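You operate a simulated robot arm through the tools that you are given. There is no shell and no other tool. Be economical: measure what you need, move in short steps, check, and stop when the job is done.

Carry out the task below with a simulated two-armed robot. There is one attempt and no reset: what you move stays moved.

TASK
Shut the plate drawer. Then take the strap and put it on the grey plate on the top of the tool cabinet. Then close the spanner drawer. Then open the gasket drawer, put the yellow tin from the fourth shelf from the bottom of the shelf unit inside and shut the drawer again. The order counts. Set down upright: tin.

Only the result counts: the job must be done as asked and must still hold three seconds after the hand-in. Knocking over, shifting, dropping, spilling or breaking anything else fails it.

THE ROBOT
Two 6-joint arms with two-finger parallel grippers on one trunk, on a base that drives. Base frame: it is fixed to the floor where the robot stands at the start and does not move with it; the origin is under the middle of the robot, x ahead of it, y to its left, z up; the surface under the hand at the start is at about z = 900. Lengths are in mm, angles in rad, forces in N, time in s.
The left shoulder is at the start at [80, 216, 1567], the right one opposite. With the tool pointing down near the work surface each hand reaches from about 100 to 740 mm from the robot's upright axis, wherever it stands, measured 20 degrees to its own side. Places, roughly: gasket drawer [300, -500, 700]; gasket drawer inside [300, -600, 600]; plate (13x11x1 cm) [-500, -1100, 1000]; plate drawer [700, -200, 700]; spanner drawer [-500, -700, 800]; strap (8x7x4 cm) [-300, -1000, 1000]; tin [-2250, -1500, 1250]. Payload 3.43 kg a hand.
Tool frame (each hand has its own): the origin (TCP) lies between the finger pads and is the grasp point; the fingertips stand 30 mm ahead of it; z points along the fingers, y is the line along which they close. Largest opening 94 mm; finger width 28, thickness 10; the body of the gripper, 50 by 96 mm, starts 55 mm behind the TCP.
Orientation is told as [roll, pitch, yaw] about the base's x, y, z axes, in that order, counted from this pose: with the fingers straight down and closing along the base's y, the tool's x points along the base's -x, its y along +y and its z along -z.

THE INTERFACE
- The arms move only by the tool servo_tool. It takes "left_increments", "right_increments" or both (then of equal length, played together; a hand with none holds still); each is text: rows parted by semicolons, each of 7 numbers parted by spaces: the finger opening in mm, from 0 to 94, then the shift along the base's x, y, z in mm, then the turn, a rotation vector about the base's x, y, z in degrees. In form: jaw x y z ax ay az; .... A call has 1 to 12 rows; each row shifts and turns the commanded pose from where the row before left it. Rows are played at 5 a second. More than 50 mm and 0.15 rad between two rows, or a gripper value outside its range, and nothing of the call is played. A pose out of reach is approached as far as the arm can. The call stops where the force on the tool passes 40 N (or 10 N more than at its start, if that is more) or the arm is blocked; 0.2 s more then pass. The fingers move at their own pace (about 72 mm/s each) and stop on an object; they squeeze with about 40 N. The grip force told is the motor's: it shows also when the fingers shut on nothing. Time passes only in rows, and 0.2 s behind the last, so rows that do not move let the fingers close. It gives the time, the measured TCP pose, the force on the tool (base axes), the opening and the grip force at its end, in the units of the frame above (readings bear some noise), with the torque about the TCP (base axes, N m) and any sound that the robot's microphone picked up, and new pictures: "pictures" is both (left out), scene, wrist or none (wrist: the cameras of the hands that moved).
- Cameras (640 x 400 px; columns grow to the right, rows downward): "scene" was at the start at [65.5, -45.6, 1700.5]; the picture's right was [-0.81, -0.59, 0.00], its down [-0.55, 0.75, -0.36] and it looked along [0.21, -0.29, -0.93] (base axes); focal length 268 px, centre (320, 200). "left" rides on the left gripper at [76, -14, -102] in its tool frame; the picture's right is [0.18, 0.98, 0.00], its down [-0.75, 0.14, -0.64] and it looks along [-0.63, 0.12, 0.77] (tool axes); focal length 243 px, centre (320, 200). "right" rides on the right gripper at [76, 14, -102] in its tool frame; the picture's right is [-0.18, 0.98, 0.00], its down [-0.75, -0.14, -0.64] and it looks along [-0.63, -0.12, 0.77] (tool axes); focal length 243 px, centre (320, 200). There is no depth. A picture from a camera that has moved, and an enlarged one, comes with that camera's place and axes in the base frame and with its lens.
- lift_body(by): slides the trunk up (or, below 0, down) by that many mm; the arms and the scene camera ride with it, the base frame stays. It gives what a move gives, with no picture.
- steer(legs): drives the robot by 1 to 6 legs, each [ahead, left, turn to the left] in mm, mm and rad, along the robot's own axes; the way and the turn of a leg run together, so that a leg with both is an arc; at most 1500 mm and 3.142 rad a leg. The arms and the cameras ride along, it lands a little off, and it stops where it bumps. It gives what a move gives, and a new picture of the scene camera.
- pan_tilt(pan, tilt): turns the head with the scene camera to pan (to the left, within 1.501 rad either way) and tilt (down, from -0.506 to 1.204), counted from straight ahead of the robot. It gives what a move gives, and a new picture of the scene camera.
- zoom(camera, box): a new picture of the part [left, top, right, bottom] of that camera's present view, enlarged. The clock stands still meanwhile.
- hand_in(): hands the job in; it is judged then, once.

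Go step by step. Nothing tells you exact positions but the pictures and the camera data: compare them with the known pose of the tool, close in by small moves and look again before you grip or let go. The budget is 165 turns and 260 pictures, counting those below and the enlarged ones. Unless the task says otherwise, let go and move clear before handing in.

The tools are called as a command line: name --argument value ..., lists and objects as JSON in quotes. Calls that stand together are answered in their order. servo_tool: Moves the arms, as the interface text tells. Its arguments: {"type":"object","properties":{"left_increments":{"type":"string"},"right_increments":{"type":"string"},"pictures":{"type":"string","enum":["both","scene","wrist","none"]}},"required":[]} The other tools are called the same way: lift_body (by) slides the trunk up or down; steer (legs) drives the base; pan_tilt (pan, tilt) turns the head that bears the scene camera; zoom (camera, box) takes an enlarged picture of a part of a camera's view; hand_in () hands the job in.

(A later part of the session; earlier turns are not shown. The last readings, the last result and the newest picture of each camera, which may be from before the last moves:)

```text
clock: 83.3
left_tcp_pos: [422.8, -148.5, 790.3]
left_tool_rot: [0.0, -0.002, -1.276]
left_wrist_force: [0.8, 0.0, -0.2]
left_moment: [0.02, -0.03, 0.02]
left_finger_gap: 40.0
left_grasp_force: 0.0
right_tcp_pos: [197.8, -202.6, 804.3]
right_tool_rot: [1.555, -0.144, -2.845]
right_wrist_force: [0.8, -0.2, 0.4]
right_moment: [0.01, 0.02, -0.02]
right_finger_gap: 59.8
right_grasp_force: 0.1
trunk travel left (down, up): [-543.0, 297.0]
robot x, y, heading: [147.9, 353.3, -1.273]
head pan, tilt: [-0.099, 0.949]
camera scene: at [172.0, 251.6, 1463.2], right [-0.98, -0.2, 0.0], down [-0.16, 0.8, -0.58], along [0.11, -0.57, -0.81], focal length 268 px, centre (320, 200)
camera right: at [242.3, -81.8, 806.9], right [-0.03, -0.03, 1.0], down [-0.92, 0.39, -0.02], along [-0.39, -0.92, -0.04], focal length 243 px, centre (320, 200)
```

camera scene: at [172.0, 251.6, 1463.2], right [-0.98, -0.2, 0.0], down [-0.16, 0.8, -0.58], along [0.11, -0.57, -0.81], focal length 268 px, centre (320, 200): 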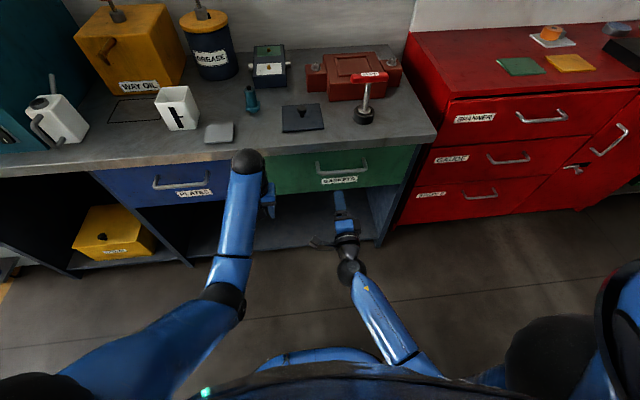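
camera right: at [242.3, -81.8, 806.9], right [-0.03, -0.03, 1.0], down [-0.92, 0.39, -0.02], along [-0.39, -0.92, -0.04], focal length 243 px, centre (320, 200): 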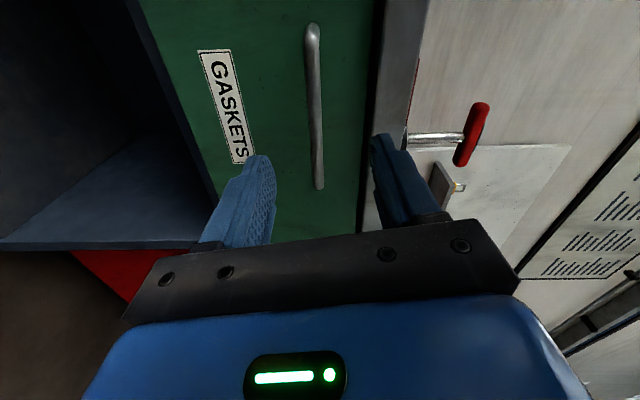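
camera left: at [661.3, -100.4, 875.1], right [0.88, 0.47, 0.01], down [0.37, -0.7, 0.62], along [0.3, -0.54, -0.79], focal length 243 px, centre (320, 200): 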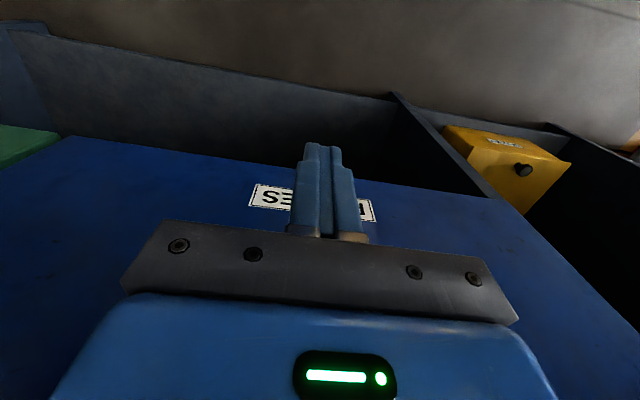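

The bar lies between the open fingers. Moving forward 100 mm and looking again.

servo_tool --right_increments "60 10 -31.5 -2 0 0 0;60 10 -31.5 -2 0 0 0;60 10 -31.5 -2 0 0 0;60 0 0 0 0 0 0" --pictures "both"

```text
clock: 84.3
left_tcp_pos: [423.1, -149.0, 789.2]
left_tool_rot: [0.0, -0.004, -1.276]
left_wrist_force: [-0.4, 0.5, 0.2]
left_moment: [0.0, -0.02, 0.03]
left_finger_gap: 40.1
left_grasp_force: 0.1
right_tcp_pos: [228.4, -295.2, 802.1]
right_tool_rot: [1.548, -0.148, -2.844]
right_wrist_force: [0.0, 0.1, -0.1]
right_moment: [0.03, -0.01, 0.0]
right_finger_gap: 60.0
right_grasp_force: 0.0
right hand out of reach, approached as far as the arm can: row 3
trunk travel left (down, up): [-543.0, 297.0]
robot x, y, heading: [143.2, 347.4, -1.272]
head pan, tilt: [-0.099, 0.949]
camera scene: at [171.7, 252.0, 1463.2], right [-0.98, -0.2, 0.0], down [-0.16, 0.8, -0.58], along [0.11, -0.57, -0.81], focal length 268 px, centre (320, 200)
camera right: at [272.4, -175.6, 807.0], right [-0.03, -0.03, 1.0], down [-0.92, 0.39, -0.01], along [-0.39, -0.92, -0.04], focal length 243 px, centre (320, 200)
```

scene: 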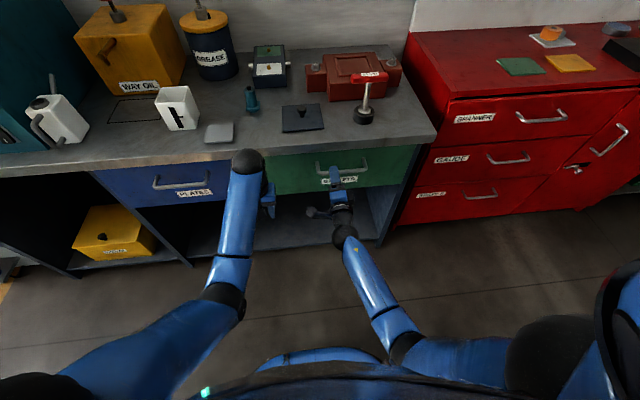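
right: 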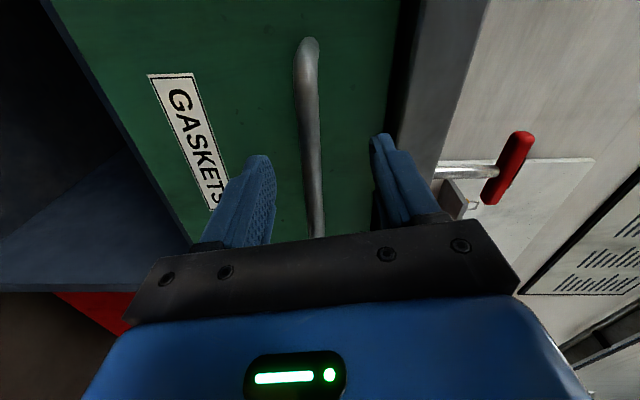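

The reach limit is close, so I'll drive the base ahead 30 mm to bring the bar between the finger pads.

steer --legs '[[28, 0, 0]]'

zoom --camera "right" --box '[0, 0, 640, 400]'

zoom --camera "scene" --box '[270, 130, 430, 230]'

```text
clock: 85.2
left_tcp_pos: [430.1, -171.9, 790.8]
left_tool_rot: [-0.002, -0.007, -1.278]
left_wrist_force: [0.7, -0.2, 0.2]
left_moment: [-0.07, 0.0, 0.0]
left_finger_gap: 39.8
left_grasp_force: 0.1
right_tcp_pos: [235.5, -318.8, 804.9]
right_tool_rot: [1.553, -0.148, -2.843]
right_wrist_force: [0.0, 0.0, 0.3]
right_moment: [0.03, -0.01, 0.01]
right_finger_gap: 60.0
right_grasp_force: 0.0
trunk travel left (down, up): [-543.0, 297.0]
robot x, y, heading: [153.9, 326.6, -1.273]
head pan, tilt: [-0.099, 0.949]
camera scene: at [178.4, 230.7, 1463.7], right [-0.98, -0.2, 0.0], down [-0.16, 0.79, -0.59], along [0.11, -0.57, -0.81], focal length 268 px, centre (320, 200)
```

scene: 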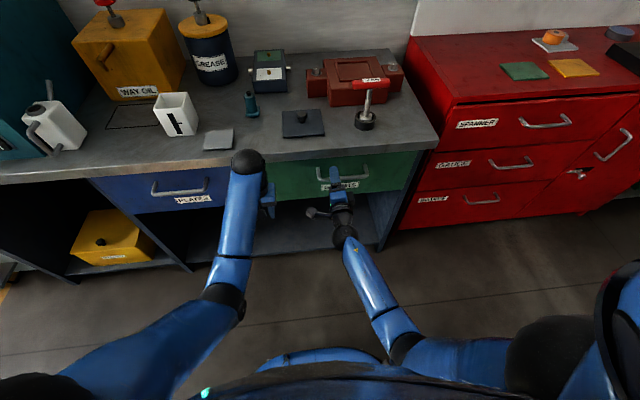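

```text
1.00 times, centred on (320, 200) of right (not enlarged: the box is as wide or as high as the picture)
camera zoom: at [279.6, -198.6, 808.8], right [-0.03, -0.03, 1.0], down [-0.92, 0.39, -0.02], along [-0.39, -0.92, -0.04], focal length 243 px, centre (320, 200)
```

zoom: 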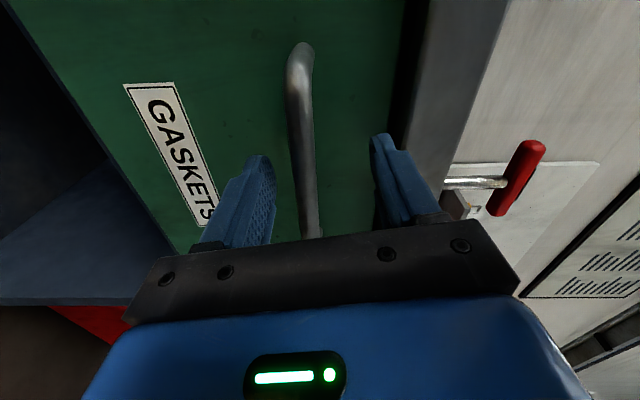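

```text
4.00 times, centred on (350, 180) of scene
camera zoom: at [178.4, 230.7, 1463.7], right [-0.98, -0.2, 0.0], down [-0.16, 0.79, -0.59], along [0.11, -0.57, -0.81], focal length 1073 px, centre (200, 280)
```

zoom: 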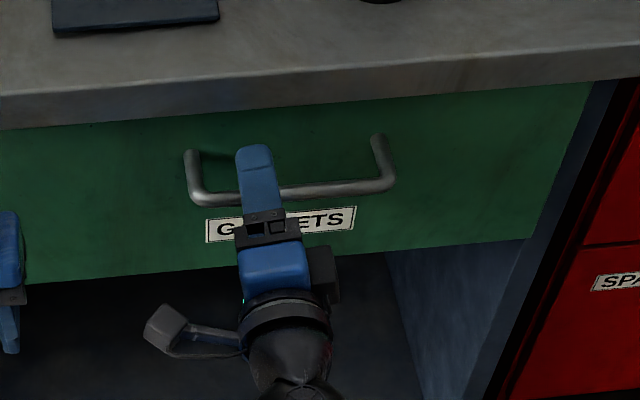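

The bar is between the fingers. Closing.

servo_tool --right_increments "40 0 0 0 0 0 0;20 0 0 0 0 0 0;5 0 0 0 0 0 0;5 0 0 0 0 0 0" --pictures "wrist"

```text
clock: 86.2
left_tcp_pos: [432.0, -176.4, 786.0]
left_tool_rot: [0.0, 0.0, -1.276]
left_wrist_force: [0.0, 0.0, -0.2]
left_moment: [0.01, -0.02, -0.04]
left_finger_gap: 40.1
left_grasp_force: 0.1
right_tcp_pos: [235.0, -321.8, 795.6]
right_tool_rot: [1.538, -0.146, -2.84]
right_wrist_force: [-0.4, 2.0, -28.9]
right_moment: [0.77, -1.16, -0.2]
right_finger_gap: 17.8
right_grasp_force: 45.4
trunk travel left (down, up): [-543.0, 297.0]
robot x, y, heading: [159.0, 332.2, -1.273]
head pan, tilt: [-0.099, 0.949]
camera right: at [279.7, -202.3, 801.5], right [-0.03, -0.04, 1.0], down [-0.92, 0.39, -0.01], along [-0.39, -0.92, -0.05], focal length 243 px, centre (320, 200)
```

right: 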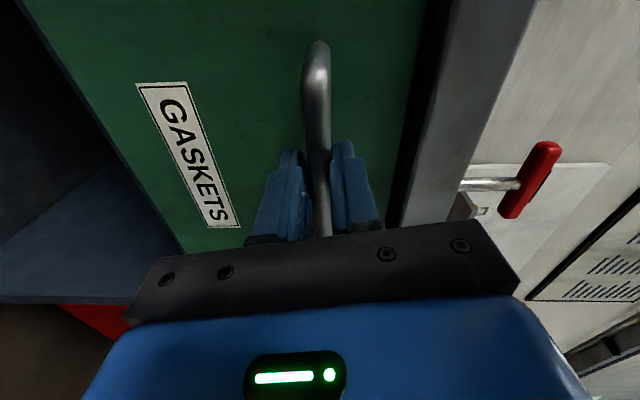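

Gripped the bar (17.8 mm). Relieving the vertical load, then pulling the drawer open by driving back.

servo_tool --right_increments "5 0 0 -8 0 0 0;5 0 0 0 0 0 0" --pictures "none"

steer --legs '[[-100, 0, 0]]'

```text
clock: 86.8
left_tcp_pos: [432.2, -177.5, 787.9]
left_tool_rot: [0.0, 0.001, -1.275]
left_wrist_force: [-0.6, 0.5, -0.2]
left_moment: [0.03, 0.0, 0.04]
left_finger_gap: 39.9
left_grasp_force: 0.0
right_tcp_pos: [234.7, -322.3, 795.0]
right_tool_rot: [1.539, -0.148, -2.841]
right_wrist_force: [-1.4, 3.2, -31.6]
right_moment: [0.91, -1.35, -0.15]
right_finger_gap: 17.9
right_grasp_force: 45.7
right hand out of reach, approached as far as the arm can: row 1
trunk travel left (down, up): [-543.0, 297.0]
robot x, y, heading: [155.3, 326.6, -1.277]
head pan, tilt: [-0.099, 0.949]
```

```text
clock: 87.9
left_tcp_pos: [402.3, -81.5, 787.6]
left_tool_rot: [0.002, 0.002, -1.275]
left_wrist_force: [1.2, 0.4, 0.3]
left_moment: [0.02, -0.02, 0.05]
left_finger_gap: 40.0
left_grasp_force: 0.1
right_tcp_pos: [204.9, -228.8, 794.7]
right_tool_rot: [1.537, -0.148, -2.844]
right_wrist_force: [-7.3, -4.8, -31.9]
right_moment: [0.81, -1.16, 0.25]
right_finger_gap: 18.0
right_grasp_force: 45.2
trunk travel left (down, up): [-543.0, 297.0]
robot x, y, heading: [121.0, 422.6, -1.274]
head pan, tilt: [-0.099, 0.949]
camera scene: at [149.9, 314.3, 1462.6], right [-0.98, -0.2, 0.0], down [-0.16, 0.8, -0.58], along [0.11, -0.57, -0.82], focal length 268 px, centre (320, 200)
```

scene: 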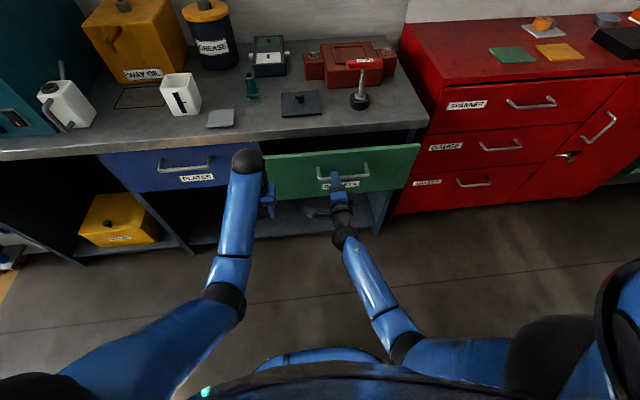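

Drawer is sliding out. Pulling another 140 mm.

steer --legs '[[-140, 0, 0]]'

```text
clock: 89.2
left_tcp_pos: [360.4, 49.4, 787.8]
left_tool_rot: [0.001, 0.0, -1.276]
left_wrist_force: [-1.4, -0.5, 0.5]
left_moment: [-0.01, -0.01, 0.01]
left_finger_gap: 39.6
left_grasp_force: 0.0
right_tcp_pos: [163.1, -97.2, 796.1]
right_tool_rot: [1.537, -0.145, -2.846]
right_wrist_force: [-14.0, -6.7, -19.4]
right_moment: [0.65, -1.19, -0.27]
right_finger_gap: 17.5
right_grasp_force: 45.1
trunk travel left (down, up): [-543.0, 297.0]
robot x, y, heading: [88.5, 552.5, -1.271]
head pan, tilt: [-0.099, 0.949]
camera scene: at [108.3, 447.3, 1462.7], right [-0.98, -0.19, 0.0], down [-0.16, 0.8, -0.58], along [0.11, -0.57, -0.82], focal length 268 px, centre (320, 200)
```

scene: 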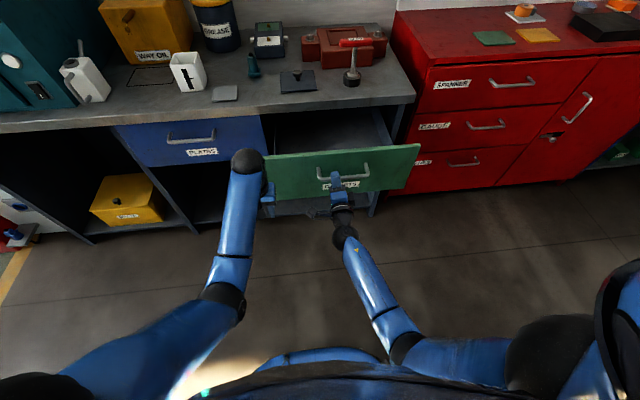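

steer --legs '[[-35, 0, 0]]'

servo_tool --right_increments "30 0 0 0 0 0 0;60 0 0 0 0 0 0;60 0 0 0 0 0 0" --pictures "wrist"

```text
clock: 90.1
left_tcp_pos: [350.9, 82.3, 787.7]
left_tool_rot: [0.0, 0.001, -1.277]
left_wrist_force: [-0.5, 0.4, -0.3]
left_moment: [-0.03, 0.02, 0.02]
left_finger_gap: 39.9
left_grasp_force: 0.0
right_tcp_pos: [152.9, -65.1, 795.6]
right_tool_rot: [1.537, -0.148, -2.852]
right_wrist_force: [-5.9, -6.2, -12.1]
right_moment: [0.55, -1.15, -0.8]
right_finger_gap: 17.7
right_grasp_force: 45.2
trunk travel left (down, up): [-543.0, 297.0]
robot x, y, heading: [76.0, 586.6, -1.278]
head pan, tilt: [-0.099, 0.949]
camera scene: at [99.9, 479.1, 1462.6], right [-0.98, -0.19, 0.0], down [-0.16, 0.8, -0.58], along [0.11, -0.57, -0.82], focal length 268 px, centre (320, 200)
```

scene: 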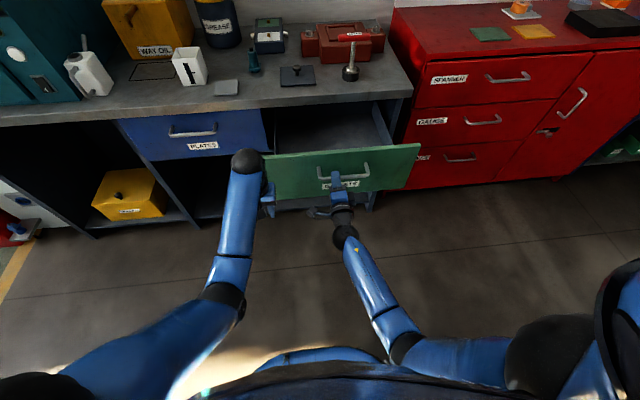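

```text
clock: 90.9
left_tcp_pos: [350.9, 85.6, 790.9]
left_tool_rot: [-0.001, -0.007, -1.276]
left_wrist_force: [-0.3, 0.5, 0.0]
left_moment: [-0.01, -0.01, -0.02]
left_finger_gap: 39.9
left_grasp_force: 0.1
right_tcp_pos: [153.9, -61.1, 797.9]
right_tool_rot: [1.543, -0.15, -2.848]
right_wrist_force: [0.3, 0.3, 0.3]
right_moment: [-0.03, 0.0, 0.0]
right_finger_gap: 60.2
right_grasp_force: 0.1
trunk travel left (down, up): [-543.0, 297.0]
robot x, y, heading: [77.0, 587.5, -1.28]
head pan, tilt: [-0.099, 0.949]
camera right: at [198.4, 57.8, 804.3], right [-0.03, -0.04, 1.0], down [-0.92, 0.4, -0.01], along [-0.4, -0.92, -0.04], focal length 243 px, centre (320, 200)
```

right: 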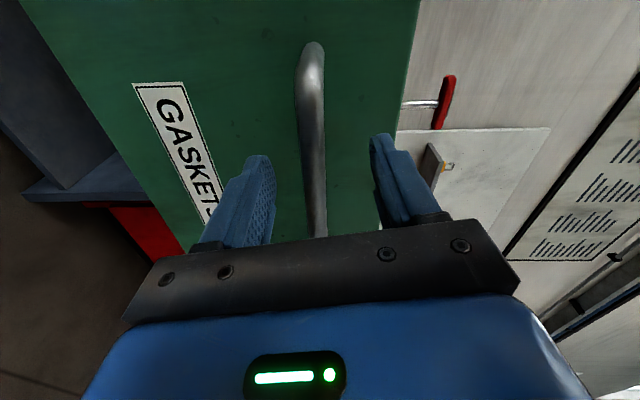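

Drawer is open and released. I'll back clear of the handle and look right toward the shelf unit.

steer --legs '[[-100, 0, 0]]'

lift_body --by 250

pan_tilt --pan -1.1 --tilt 0.35

```text
clock: 92.1
left_tcp_pos: [323.4, 179.9, 788.9]
left_tool_rot: [-0.001, -0.005, -1.276]
left_wrist_force: [0.7, 0.2, -0.1]
left_moment: [-0.02, -0.05, 0.0]
left_finger_gap: 40.1
left_grasp_force: 0.1
right_tcp_pos: [124.6, 31.5, 798.6]
right_tool_rot: [1.541, -0.149, -2.85]
right_wrist_force: [-0.7, 0.5, 0.7]
right_moment: [0.0, 0.0, -0.01]
right_finger_gap: 59.9
right_grasp_force: 0.0
trunk travel left (down, up): [-543.0, 297.0]
robot x, y, heading: [47.4, 678.7, -1.276]
head pan, tilt: [-0.099, 0.949]
camera scene: at [71.8, 579.0, 1463.0], right [-0.98, -0.19, 0.0], down [-0.16, 0.8, -0.58], along [0.11, -0.57, -0.81], focal length 268 px, centre (320, 200)
```

scene: 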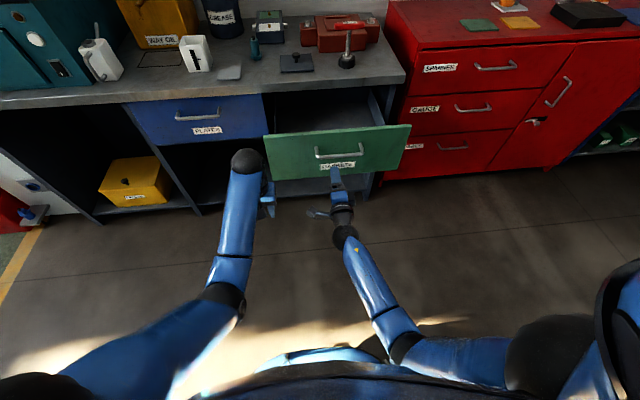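

```text
clock: 94.6
left_tcp_pos: [322.1, 178.3, 1039.8]
left_tool_rot: [0.002, -0.004, -1.276]
left_wrist_force: [1.2, -0.2, -0.5]
left_moment: [0.0, 0.01, 0.03]
left_finger_gap: 40.0
left_grasp_force: 0.0
right_tcp_pos: [123.6, 32.5, 1048.5]
right_tool_rot: [1.542, -0.15, -2.852]
right_wrist_force: [-1.1, -0.2, -0.3]
right_moment: [0.0, 0.01, -0.03]
right_finger_gap: 60.1
right_grasp_force: 0.0
trunk travel left (down, up): [-793.0, 47.0]
robot x, y, heading: [47.4, 682.8, -1.277]
head pan, tilt: [-0.099, 0.949]
```

```text
clock: 95.9
left_tcp_pos: [322.0, 178.6, 1038.4]
left_tool_rot: [-0.001, -0.003, -1.275]
left_wrist_force: [-0.5, 0.3, 0.0]
left_moment: [0.03, -0.01, 0.03]
left_finger_gap: 40.4
left_grasp_force: 0.0
right_tcp_pos: [125.3, 32.4, 1048.6]
right_tool_rot: [1.542, -0.149, -2.849]
right_wrist_force: [-0.2, 0.1, -0.6]
right_moment: [-0.02, 0.03, -0.01]
right_finger_gap: 60.1
right_grasp_force: 0.0
trunk travel left (down, up): [-793.0, 47.0]
robot x, y, heading: [47.0, 679.7, -1.281]
head pan, tilt: [-1.1, 0.351]
camera scene: at [-9.7, 586.3, 1764.3], right [-0.69, 0.72, 0.0], down [0.25, 0.24, -0.94], along [-0.68, -0.65, -0.34], focal length 268 px, centre (320, 200)
```

scene: 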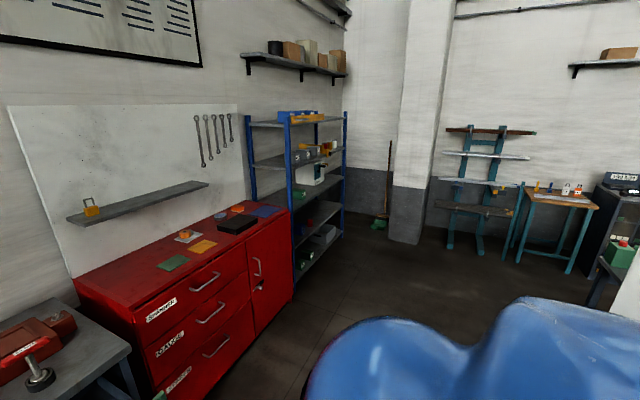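

zoom --camera "scene" --box '[240, 95, 360, 285]'

```text
2.11 times, centred on (300, 190) of scene
camera zoom: at [-9.7, 586.3, 1764.3], right [-0.69, 0.72, 0.0], down [0.25, 0.24, -0.94], along [-0.68, -0.65, -0.34], focal length 565 px, centre (362, 221)
```

zoom: 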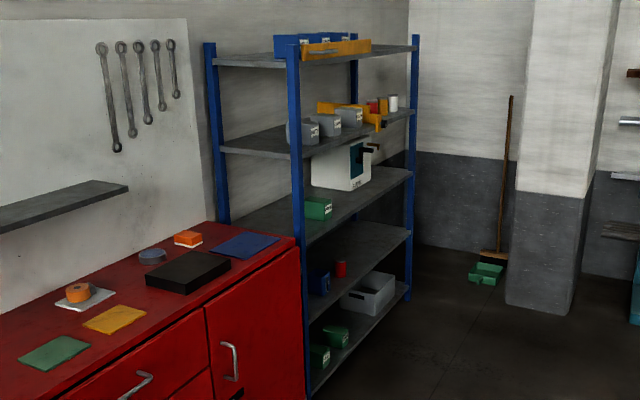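

The 4th shelf from the bottom carries grey bins, a yellow rack and several tins on its right. Driving right along the wall toward it.

steer --legs '[[0, -1300, 0], [0, -1000, 0]]'

pan_tilt --pan -0.2 --tilt 0.4

```text
clock: 107.2
left_tcp_pos: [-1869.7, -486.1, 1039.7]
left_tool_rot: [-0.001, -0.004, -1.277]
left_wrist_force: [-0.2, 0.5, -0.1]
left_moment: [0.03, -0.03, -0.03]
left_finger_gap: 40.2
left_grasp_force: 0.1
right_tcp_pos: [-2068.5, -632.5, 1048.5]
right_tool_rot: [1.541, -0.151, -2.85]
right_wrist_force: [0.4, 1.2, 0.8]
right_moment: [0.01, 0.02, 0.01]
right_finger_gap: 59.8
right_grasp_force: 0.1
trunk travel left (down, up): [-793.0, 47.0]
robot x, y, heading: [-2147.7, 19.6, -1.276]
head pan, tilt: [-1.1, 0.351]
camera scene: at [-2202.0, -78.2, 1764.4], right [-0.69, 0.72, 0.0], down [0.25, 0.24, -0.94], along [-0.68, -0.65, -0.34], focal length 268 px, centre (320, 200)
```

scene: 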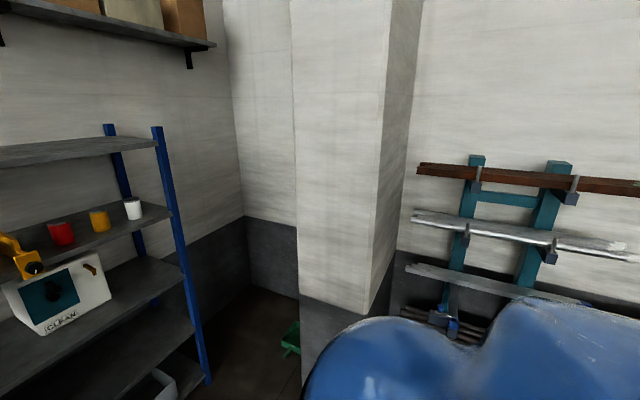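

```text
clock: 108.4
left_tcp_pos: [-1871.7, -486.0, 1039.3]
left_tool_rot: [-0.003, -0.005, -1.276]
left_wrist_force: [-0.2, -0.5, -0.3]
left_moment: [0.04, 0.01, -0.01]
left_finger_gap: 40.2
left_grasp_force: 0.1
right_tcp_pos: [-2068.8, -633.7, 1047.8]
right_tool_rot: [1.542, -0.149, -2.851]
right_wrist_force: [0.5, -0.7, 0.3]
right_moment: [0.01, -0.02, -0.01]
right_finger_gap: 60.2
right_grasp_force: 0.1
trunk travel left (down, up): [-793.0, 47.0]
robot x, y, heading: [-2151.5, 15.9, -1.274]
head pan, tilt: [-0.201, 0.4]
camera scene: at [-2127.3, -106.2, 1759.8], right [-1.0, -0.09, 0.0], down [-0.04, 0.39, -0.92], along [0.09, -0.92, -0.39], focal length 268 px, centre (320, 200)
```

scene: 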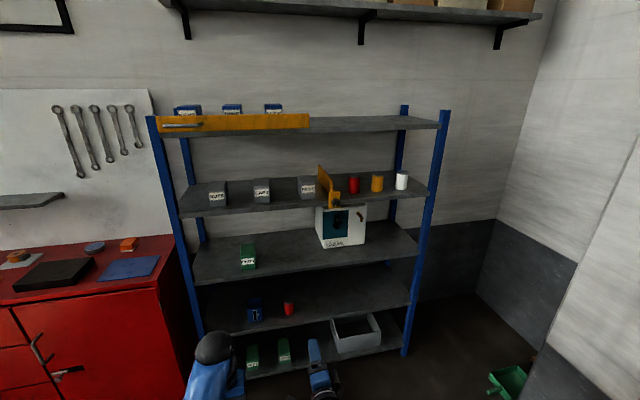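

The yellow tin stands on shelf 4 between a red and a white tin. I'll re-orient the right hand to a 45° forward-down tilt with lateral closing, which also suits placing in the drawer.

servo_tool --right_increments "60 0 0 0 -2.4 7.8 0;60 0 0 0 -2.4 7.8 0;60 0 0 0 -2.4 7.8 0;60 0 0 0 -2.4 7.8 0;60 0 0 0 -2.4 7.8 0;60 0 0 0 -2.4 7.8 0;60 0 0 0 -2.4 7.8 0;60 0 0 0 -2.4 7.8 0;60 0 0 0 -2.4 7.8 0;60 0 0 0 -2.4 7.8 0;60 0 0 0 -2 6.5 0;60 0 0 0 0 0 0" --pictures "none"

servo_tool --right_increments "60 0 0 0 7.65 2.34 0;60 0 0 0 7.65 2.34 0;60 0 0 0 7.65 2.34 0;60 0 0 0 7.65 2.34 0;60 0 0 0 7.65 2.34 0;60 0 0 0 4.8 1.5 0;60 0 0 0 0 0 0" --pictures "none"

```text
clock: 111.0
left_tcp_pos: [-1872.5, -485.7, 1040.1]
left_tool_rot: [-0.001, -0.001, -1.278]
left_wrist_force: [0.3, 0.4, 0.4]
left_moment: [-0.03, 0.0, -0.02]
left_finger_gap: 40.0
left_grasp_force: 0.0
right_tcp_pos: [-2069.5, -632.8, 1048.6]
right_tool_rot: [-1.659, -1.447, 0.356]
right_wrist_force: [0.0, -0.4, 0.7]
right_moment: [0.02, -0.01, 0.02]
right_finger_gap: 60.0
right_grasp_force: 0.2
trunk travel left (down, up): [-793.0, 47.0]
robot x, y, heading: [-2147.6, 12.2, -1.276]
head pan, tilt: [-0.201, 0.4]
```

```text
clock: 112.6
left_tcp_pos: [-1870.6, -486.5, 1040.4]
left_tool_rot: [-0.001, -0.003, -1.276]
left_wrist_force: [0.6, 0.4, 0.6]
left_moment: [0.02, 0.02, -0.02]
left_finger_gap: 40.0
left_grasp_force: 0.0
right_tcp_pos: [-2071.1, -633.8, 1048.7]
right_tool_rot: [-0.149, -0.783, -1.101]
right_wrist_force: [-0.2, 0.3, 0.7]
right_moment: [0.0, 0.0, -0.02]
right_finger_gap: 60.1
right_grasp_force: 0.1
trunk travel left (down, up): [-793.0, 47.0]
robot x, y, heading: [-2148.2, 17.5, -1.275]
head pan, tilt: [-0.201, 0.4]
```

Small orientation fix, then drive right and part-way ahead to the shelf.

servo_tool --right_increments "94 0 0 0 2.2 -5.6 -4;94 0 0 0 0 0 0" --pictures "none"

steer --legs '[[0, -390, 0], [400, 0, 0]]'

lift_body --by 47

pan_tilt --pan -0.15 --tilt 0.45

```text
clock: 113.2
left_tcp_pos: [-1872.5, -485.8, 1039.3]
left_tool_rot: [0.001, -0.004, -1.277]
left_wrist_force: [0.1, 0.3, 0.3]
left_moment: [0.01, 0.04, -0.01]
left_finger_gap: 39.9
left_grasp_force: 0.1
right_tcp_pos: [-2069.5, -633.4, 1048.0]
right_tool_rot: [-0.001, -0.787, -1.278]
right_wrist_force: [0.7, -0.8, -0.6]
right_moment: [0.01, -0.02, 0.0]
right_finger_gap: 93.8
right_grasp_force: 0.0
trunk travel left (down, up): [-793.0, 47.0]
robot x, y, heading: [-2146.0, 18.6, -1.272]
head pan, tilt: [-0.201, 0.4]
```

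```text
clock: 117.8
left_tcp_pos: [-2136.7, -984.9, 1040.4]
left_tool_rot: [-0.001, -0.005, -1.281]
left_wrist_force: [0.3, -0.7, 0.1]
left_moment: [-0.02, 0.0, 0.0]
left_finger_gap: 40.1
left_grasp_force: 0.1
right_tcp_pos: [-2334.2, -1131.4, 1049.1]
right_tool_rot: [-0.003, -0.787, -1.279]
right_wrist_force: [-0.1, 0.7, 0.9]
right_moment: [-0.01, 0.0, 0.0]
right_finger_gap: 94.0
right_grasp_force: 0.1
trunk travel left (down, up): [-793.0, 47.0]
robot x, y, heading: [-2413.2, -484.7, -1.277]
head pan, tilt: [-0.201, 0.4]
camera scene: at [-2390.9, -602.2, 1760.1], right [-1.0, -0.09, 0.0], down [-0.03, 0.39, -0.92], along [0.08, -0.92, -0.39], focal length 268 px, centre (320, 200)
```

scene: 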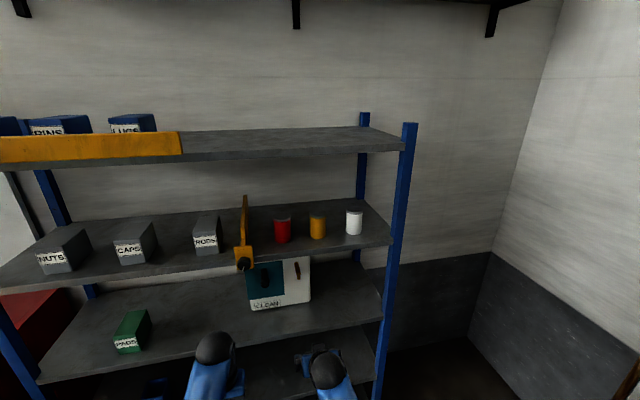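

```text
clock: 118.7
left_tcp_pos: [-2134.5, -987.3, 1084.1]
left_tool_rot: [0.0, -0.003, -1.282]
left_wrist_force: [0.2, 0.7, 0.4]
left_moment: [0.0, -0.02, -0.02]
left_finger_gap: 39.9
left_grasp_force: 0.0
right_tcp_pos: [-2334.9, -1133.4, 1095.3]
right_tool_rot: [-0.002, -0.786, -1.281]
right_wrist_force: [-0.5, -0.3, 0.8]
right_moment: [0.02, 0.03, -0.01]
right_finger_gap: 94.0
right_grasp_force: 0.1
trunk travel left (down, up): [-840.0, 0.0]
robot x, y, heading: [-2411.4, -483.2, -1.278]
head pan, tilt: [-0.201, 0.4]
```

```text
clock: 119.3
left_tcp_pos: [-2136.7, -985.8, 1086.3]
left_tool_rot: [-0.002, -0.002, -1.281]
left_wrist_force: [-0.1, -0.9, 0.1]
left_moment: [0.0, -0.03, -0.04]
left_finger_gap: 40.0
left_grasp_force: 0.0
right_tcp_pos: [-2333.7, -1132.5, 1095.6]
right_tool_rot: [-0.003, -0.786, -1.281]
right_wrist_force: [0.6, 0.3, 0.6]
right_moment: [0.0, 0.02, -0.01]
right_finger_gap: 94.0
right_grasp_force: 0.1
trunk travel left (down, up): [-840.0, 0.0]
robot x, y, heading: [-2411.2, -483.8, -1.279]
head pan, tilt: [-0.15, 0.45]
camera scene: at [-2385.5, -604.5, 1801.8], right [-0.99, -0.14, 0.0], down [-0.06, 0.43, -0.9], along [0.13, -0.89, -0.44], focal length 268 px, centre (320, 200)
```

scene: 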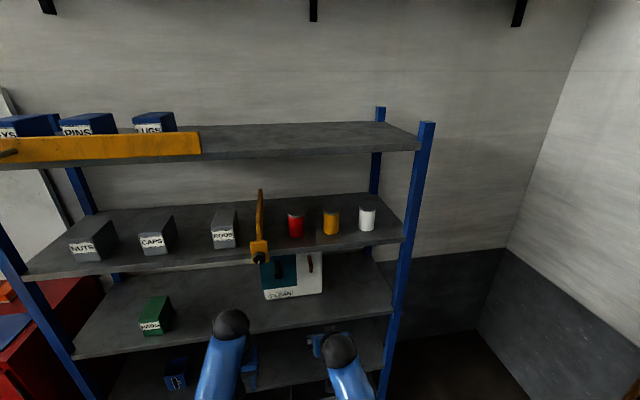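

The tin is at about (−2303, −1440, 1305), some 110 mm behind the shelf's front edge. Raising the right hand above shelf-4 level and pulling the left hand back before closing in.

servo_tool --left_increments "40 -13 44 -15 0 0 0;40 -13 44 -15 0 0 0;40 -13 44 -15 0 0 0;40 0 0 0 0 0 0;40 0 0 0 0 0 0;40 0 0 0 0 0 0;40 0 0 0 0 0 0;40 0 0 0 0 0 0" --right_increments "94 0 0 42 0 0 0;94 0 0 42 0 0 0;94 0 0 42 0 0 0;94 0 0 42 0 0 0;94 0 0 42 0 0 0;94 0 0 42 0 0 0;94 0 0 42 0 0 0;94 0 0 0 0 0 0" --pictures "both"

```text
clock: 121.1
left_tcp_pos: [-2175.1, -855.1, 1040.9]
left_tool_rot: [-0.001, -0.003, -1.281]
left_wrist_force: [0.2, -0.1, -0.5]
left_moment: [0.01, 0.02, 0.02]
left_finger_gap: 40.0
left_grasp_force: 0.0
right_tcp_pos: [-2332.8, -1133.8, 1388.9]
right_tool_rot: [-0.002, -0.785, -1.28]
right_wrist_force: [0.2, 0.2, 0.0]
right_moment: [0.03, -0.01, 0.0]
right_finger_gap: 94.2
right_grasp_force: 0.1
trunk travel left (down, up): [-840.0, 0.0]
robot x, y, heading: [-2411.2, -484.2, -1.277]
head pan, tilt: [-0.15, 0.45]
camera scene: at [-2385.4, -605.0, 1801.7], right [-0.99, -0.14, 0.0], down [-0.06, 0.43, -0.9], along [0.13, -0.89, -0.44], focal length 268 px, centre (320, 200)
camera right: at [-2356.5, -1009.8, 1406.5], right [0.98, 0.16, 0.13], down [-0.11, -0.12, 0.99], along [0.17, -0.98, -0.1], focal length 243 px, centre (320, 200)
camera left: at [-2210.7, -785.6, 1141.6], right [0.89, 0.46, 0.0], down [0.35, -0.68, 0.64], along [0.29, -0.57, -0.76], focal length 243 px, centre (320, 200)
```

scene: 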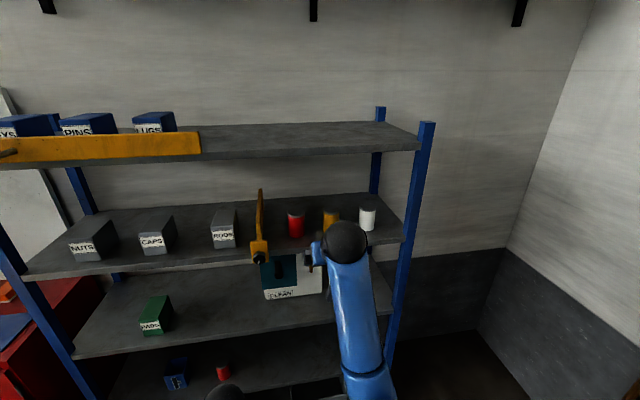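
right: 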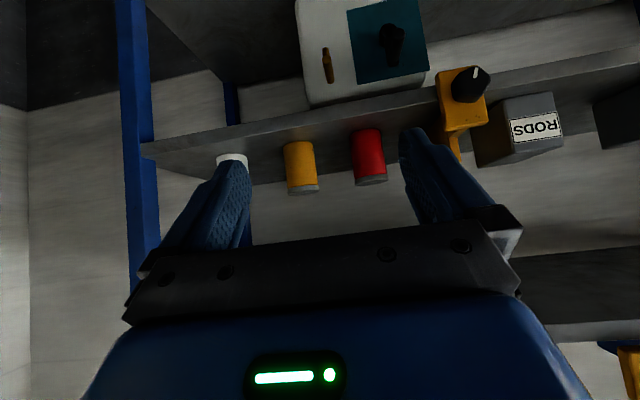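
left: 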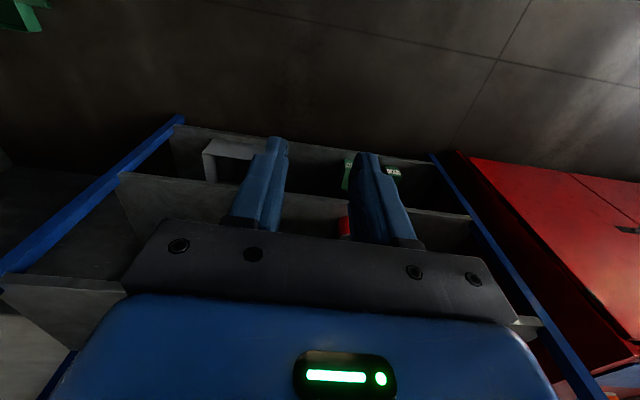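

Good view: the yellow tin is ~300 mm ahead and 65 mm right of the hand. Driving right 65, ahead 230 with the hand held above tin height.

steer --legs '[[0, -65, 0], [225, 0, 0]]'

zoom --camera "right" --box '[0, 0, 640, 400]'

```text
clock: 123.4
left_tcp_pos: [-2172.8, -1083.4, 1041.6]
left_tool_rot: [-0.002, -0.01, -1.281]
left_wrist_force: [0.6, 0.3, 0.9]
left_moment: [-0.03, 0.01, -0.01]
left_finger_gap: 40.1
left_grasp_force: 0.0
right_tcp_pos: [-2334.2, -1361.7, 1391.0]
right_tool_rot: [-0.003, -0.79, -1.28]
right_wrist_force: [0.1, 0.0, 0.9]
right_moment: [-0.03, -0.02, -0.01]
right_finger_gap: 93.9
right_grasp_force: 0.1
trunk travel left (down, up): [-840.0, 0.0]
robot x, y, heading: [-2407.2, -718.3, -1.28]
head pan, tilt: [-0.15, 0.45]
camera scene: at [-2385.2, -830.3, 1802.4], right [-0.99, -0.14, 0.0], down [-0.06, 0.43, -0.9], along [0.13, -0.89, -0.43], focal length 268 px, centre (320, 200)
```

scene: 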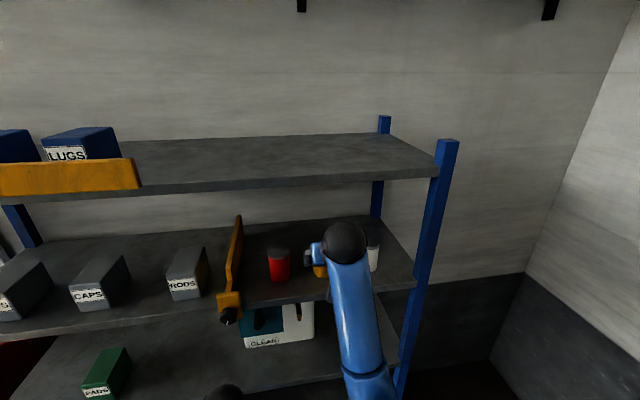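

```text
1.00 times, centred on (320, 200) of right (not enlarged: the box is as wide or as high as the picture)
camera zoom: at [-2356.1, -1237.0, 1408.7], right [0.98, 0.16, 0.13], down [-0.11, -0.11, 0.99], along [0.17, -0.98, -0.09], focal length 243 px, centre (320, 200)
```

zoom: 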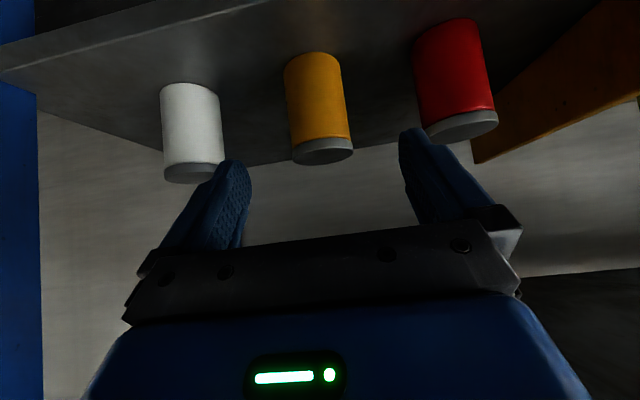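

The tin is 84 mm ahead and centred laterally. Moving in forward-down around it.

servo_tool --right_increments "94 6.8 -25.1 -24 0 0 0;94 6.8 -25.1 -24 0 0 0;94 0 0 0 0 0 0" --pictures "wrist"

```text
clock: 124.2
left_tcp_pos: [-2173.0, -1086.7, 1039.0]
left_tool_rot: [-0.002, -0.006, -1.281]
left_wrist_force: [0.3, -0.5, 0.3]
left_moment: [0.02, 0.0, 0.02]
left_finger_gap: 40.0
left_grasp_force: 0.1
right_tcp_pos: [-2317.8, -1415.9, 1340.7]
right_tool_rot: [-0.004, -0.788, -1.279]
right_wrist_force: [0.6, -0.6, -0.3]
right_moment: [0.0, 0.01, -0.01]
right_finger_gap: 93.9
right_grasp_force: 0.0
trunk travel left (down, up): [-840.0, 0.0]
robot x, y, heading: [-2411.7, -718.7, -1.278]
head pan, tilt: [-0.15, 0.45]
camera right: at [-2340.7, -1291.1, 1359.0], right [0.98, 0.16, 0.13], down [-0.11, -0.11, 0.99], along [0.17, -0.98, -0.09], focal length 243 px, centre (320, 200)
```

right: 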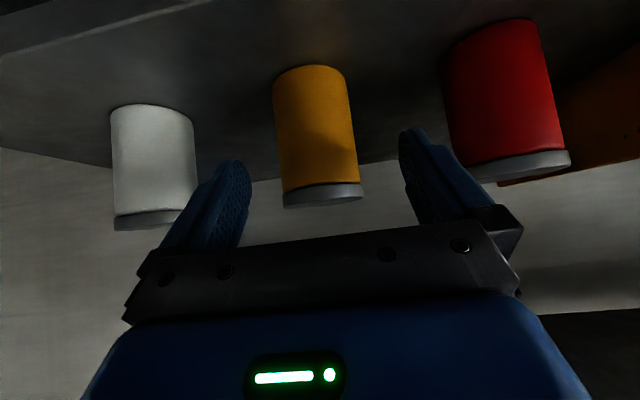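

servo_tool --right_increments "94 6.8 -23 -22 0 0 0;94 0 0 0 0 0 0;70 0 0 0 0 0 0;40 0 0 0 0 0 0;40 0 0 0 0 0 0;40 0 0 0 0 0 0" --pictures "wrist"

```text
clock: 125.6
left_tcp_pos: [-2173.2, -1087.1, 1039.9]
left_tool_rot: [-0.001, -0.005, -1.283]
left_wrist_force: [0.7, -0.3, -0.9]
left_moment: [0.01, 0.01, -0.01]
left_finger_gap: 40.1
left_grasp_force: 0.2
right_tcp_pos: [-2312.8, -1438.2, 1317.3]
right_tool_rot: [-0.002, -0.788, -1.279]
right_wrist_force: [-0.6, 0.9, 0.9]
right_moment: [0.02, -0.02, 0.03]
right_finger_gap: 57.4
right_grasp_force: 40.5
trunk travel left (down, up): [-840.0, 0.0]
robot x, y, heading: [-2407.7, -715.5, -1.282]
head pan, tilt: [-0.15, 0.45]
camera right: at [-2335.0, -1314.4, 1336.5], right [0.98, 0.16, 0.13], down [-0.11, -0.11, 0.99], along [0.17, -0.98, -0.09], focal length 243 px, centre (320, 200)
```

right: 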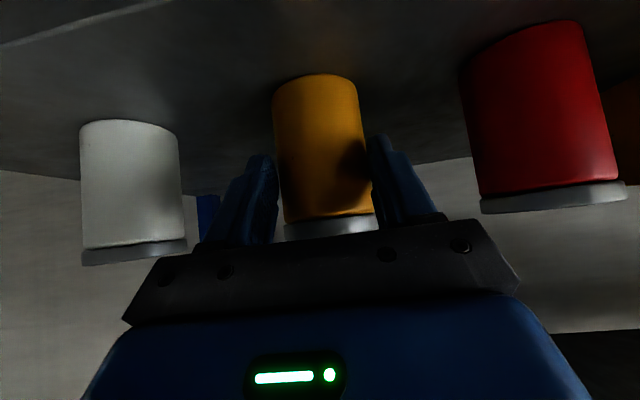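

Tin gripped (57 mm). Lifting 50 mm, then backing straight out.

servo_tool --right_increments "40 0 0 15 0 0 0;40 0 0 20 0 0 0;40 0 0 20 0 0 0;40 0 0 0 0 0 0" --pictures "wrist"

steer --legs '[[-400, 0, 0]]'

```text
clock: 126.6
left_tcp_pos: [-2172.5, -1087.2, 1040.8]
left_tool_rot: [-0.001, -0.004, -1.281]
left_wrist_force: [0.7, 0.2, -0.8]
left_moment: [0.0, -0.01, -0.01]
left_finger_gap: 40.2
left_grasp_force: 0.1
right_tcp_pos: [-2313.4, -1442.3, 1371.7]
right_tool_rot: [-0.003, -0.783, -1.279]
right_wrist_force: [-0.9, 0.0, -2.8]
right_moment: [0.05, 0.0, -0.01]
right_finger_gap: 56.9
right_grasp_force: 40.0
trunk travel left (down, up): [-840.0, 0.0]
robot x, y, heading: [-2402.2, -717.0, -1.281]
head pan, tilt: [-0.15, 0.45]
camera right: at [-2334.9, -1316.3, 1391.0], right [0.98, 0.16, 0.13], down [-0.11, -0.12, 0.99], along [0.17, -0.98, -0.1], focal length 243 px, centre (320, 200)
```

right: 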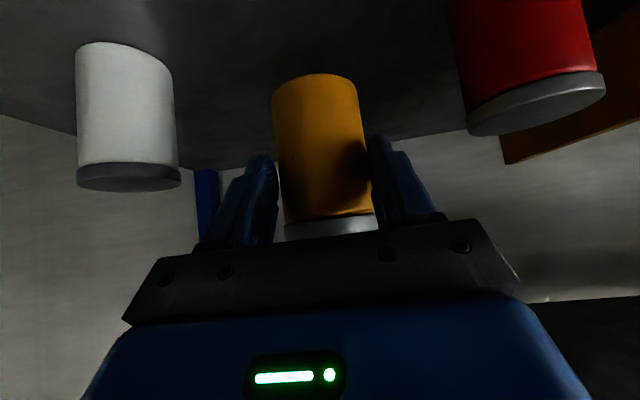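

```text
clock: 129.1
left_tcp_pos: [-2285.7, -709.0, 1039.1]
left_tool_rot: [-0.001, 0.001, -1.28]
left_wrist_force: [-0.4, -0.5, 0.3]
left_moment: [0.04, -0.01, -0.02]
left_finger_gap: 39.9
left_grasp_force: 0.1
right_tcp_pos: [-2423.8, -1063.3, 1371.0]
right_tool_rot: [-0.001, -0.782, -1.279]
right_wrist_force: [0.2, 0.4, -3.4]
right_moment: [0.13, 0.02, -0.03]
right_finger_gap: 57.0
right_grasp_force: 40.4
trunk travel left (down, up): [-840.0, 0.0]
robot x, y, heading: [-2523.0, -337.1, -1.277]
head pan, tilt: [-0.15, 0.45]
camera scene: at [-2496.5, -462.6, 1801.3], right [-0.99, -0.14, 0.0], down [-0.06, 0.43, -0.9], along [0.13, -0.89, -0.44], focal length 268 px, centre (320, 200)
```

scene: 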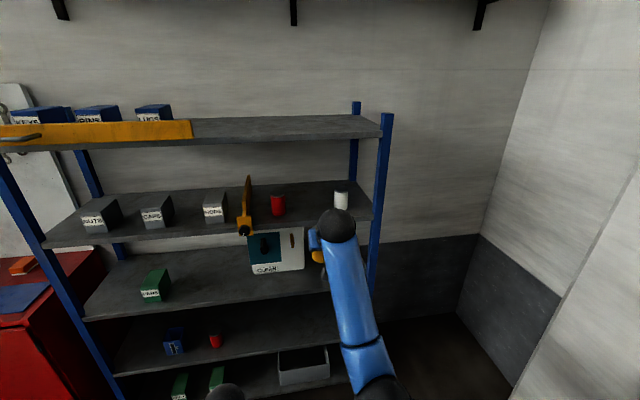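

Tin is out of the shelf, neighbours undisturbed. Backing off a bit more and driving back left to the gasket drawer.

steer --legs '[[-150, 0, 0], [0, 1400, 0], [0, 1330, 0]]'

pan_tilt --pan -0.1 --tilt 0.8

```text
clock: 143.3
left_tcp_pos: [284.0, 213.7, 1040.7]
left_tool_rot: [0.001, -0.004, -1.281]
left_wrist_force: [-0.3, -0.8, -0.1]
left_moment: [0.03, -0.02, -0.01]
left_finger_gap: 39.9
left_grasp_force: 0.0
right_tcp_pos: [143.1, -138.6, 1373.6]
right_tool_rot: [-0.001, -0.785, -1.283]
right_wrist_force: [-0.3, -0.3, -1.7]
right_moment: [0.12, 0.03, -0.01]
right_finger_gap: 56.3
right_grasp_force: 39.8
trunk travel left (down, up): [-840.0, 0.0]
robot x, y, heading: [49.0, 583.3, -1.284]
head pan, tilt: [-0.15, 0.45]
camera scene: at [71.7, 463.6, 1801.7], right [-0.99, -0.14, 0.0], down [-0.06, 0.43, -0.9], along [0.13, -0.89, -0.44], focal length 268 px, centre (320, 200)
```

scene: 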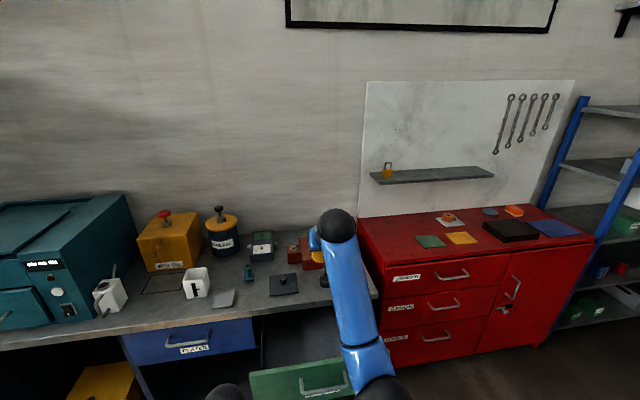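

```text
clock: 144.1
left_tcp_pos: [285.0, 214.1, 1040.8]
left_tool_rot: [-0.001, -0.004, -1.282]
left_wrist_force: [0.0, -0.4, 0.4]
left_moment: [0.01, 0.04, 0.03]
left_finger_gap: 40.0
left_grasp_force: 0.0
right_tcp_pos: [143.7, -137.7, 1373.0]
right_tool_rot: [-0.001, -0.784, -1.283]
right_wrist_force: [-0.1, -0.4, -3.0]
right_moment: [0.1, 0.01, 0.01]
right_finger_gap: 55.9
right_grasp_force: 39.9
trunk travel left (down, up): [-840.0, 0.0]
robot x, y, heading: [46.2, 586.6, -1.286]
head pan, tilt: [-0.099, 0.799]
camera scene: at [75.6, 475.7, 1771.3], right [-0.98, -0.19, 0.0], down [-0.14, 0.7, -0.7], along [0.13, -0.68, -0.72], focal length 268 px, centre (320, 200)
```

scene: 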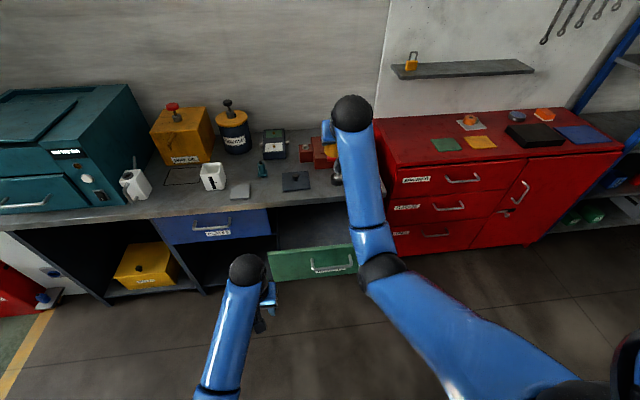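

With the tilt the camera would foul the drawer front, so I'll turn the hand to approach along the drawer's width instead. First lower the trunk 250.

lift_body --by -250

servo_tool --right_increments "40 0 0 0 0 0 8.2;40 0 0 0 0 0 8.2;40 0 0 0 0 0 8.2;40 0 0 0 0 0 8.2;40 0 0 0 0 0 8.2;40 0 0 0 0 0 8.2" --pictures "scene"

```text
clock: 146.7
left_tcp_pos: [283.8, 214.1, 790.5]
left_tool_rot: [-0.002, -0.003, -1.284]
left_wrist_force: [-0.9, 0.2, 0.1]
left_moment: [-0.02, -0.01, 0.04]
left_finger_gap: 40.3
left_grasp_force: 0.1
right_tcp_pos: [144.1, -138.2, 1123.1]
right_tool_rot: [-0.002, -0.785, -1.281]
right_wrist_force: [-0.9, 0.3, -2.2]
right_moment: [0.11, 0.03, -0.01]
right_finger_gap: 56.1
right_grasp_force: 40.7
trunk travel left (down, up): [-590.0, 250.0]
robot x, y, heading: [51.7, 589.7, -1.283]
head pan, tilt: [-0.099, 0.799]
```

```text
clock: 148.1
left_tcp_pos: [283.6, 214.3, 789.4]
left_tool_rot: [-0.001, -0.003, -1.283]
left_wrist_force: [0.1, -0.6, 0.7]
left_moment: [0.01, 0.0, 0.02]
left_finger_gap: 40.1
left_grasp_force: 0.0
right_tcp_pos: [143.4, -137.4, 1122.7]
right_tool_rot: [0.001, -0.786, -0.421]
right_wrist_force: [0.2, -0.1, -3.9]
right_moment: [0.07, 0.06, 0.01]
right_finger_gap: 55.9
right_grasp_force: 40.5
trunk travel left (down, up): [-590.0, 250.0]
robot x, y, heading: [52.1, 584.7, -1.283]
head pan, tilt: [-0.099, 0.799]
camera scene: at [75.3, 475.5, 1521.2], right [-0.98, -0.19, 0.0], down [-0.14, 0.7, -0.7], along [0.13, -0.68, -0.72], focal length 268 px, centre (320, 200)
```

scene: 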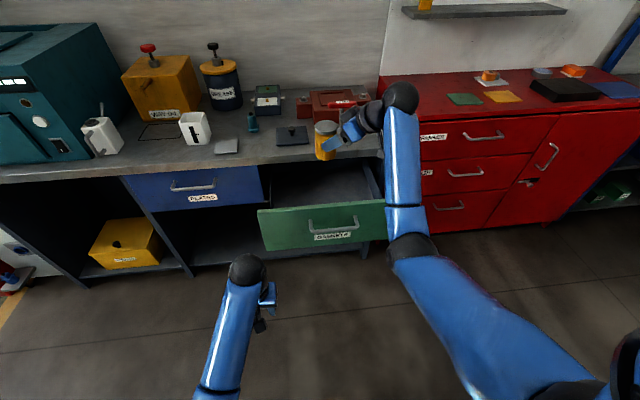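

Turning works. Completing the yaw so the hand points along the drawer's width, then look.

servo_tool --right_increments "40 0 0 0 0 0 8.2;40 0 0 0 0 0 8.2;40 0 0 0 0 0 8.2;40 0 0 0 0 0 8.2;40 0 0 0 0 0 8.2;40 0 0 0 0 0 0" --pictures "both"

```text
clock: 149.5
left_tcp_pos: [282.7, 213.7, 789.3]
left_tool_rot: [-0.001, -0.004, -1.284]
left_wrist_force: [-0.3, -0.4, 0.1]
left_moment: [0.02, -0.01, 0.0]
left_finger_gap: 39.7
left_grasp_force: 0.0
right_tcp_pos: [143.1, -138.4, 1122.1]
right_tool_rot: [-0.002, -0.785, 0.295]
right_wrist_force: [1.6, -0.3, -3.5]
right_moment: [-0.02, 0.14, -0.01]
right_finger_gap: 55.6
right_grasp_force: 40.2
trunk travel left (down, up): [-590.0, 250.0]
robot x, y, heading: [47.7, 585.8, -1.283]
head pan, tilt: [-0.099, 0.799]
camera scene: at [75.4, 476.2, 1521.3], right [-0.98, -0.19, 0.0], down [-0.14, 0.7, -0.7], along [0.13, -0.68, -0.72], focal length 268 px, centre (320, 200)
camera right: at [18.3, -161.4, 1141.1], right [-0.16, 0.98, 0.13], down [0.12, -0.11, 0.99], along [0.98, 0.17, -0.1], focal length 243 px, centre (320, 200)
```

scene: 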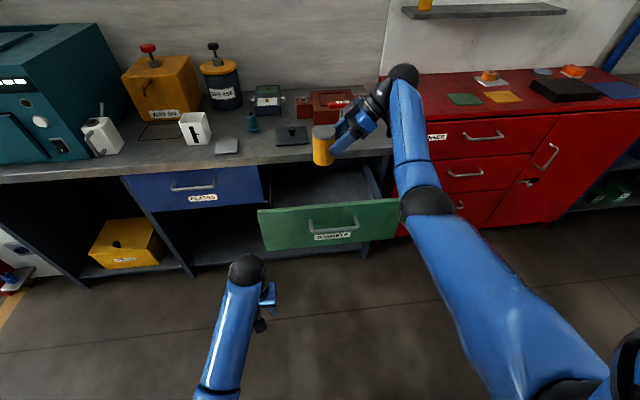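
right: 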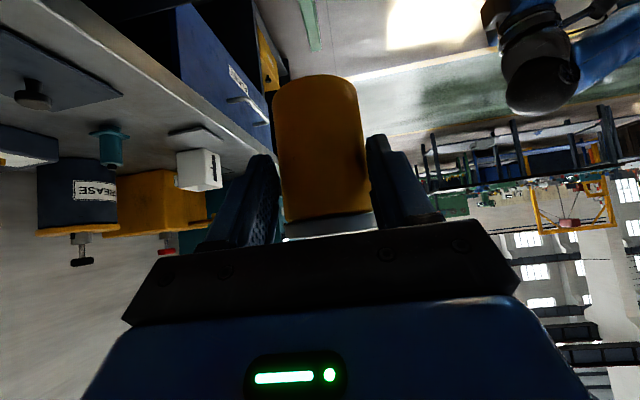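

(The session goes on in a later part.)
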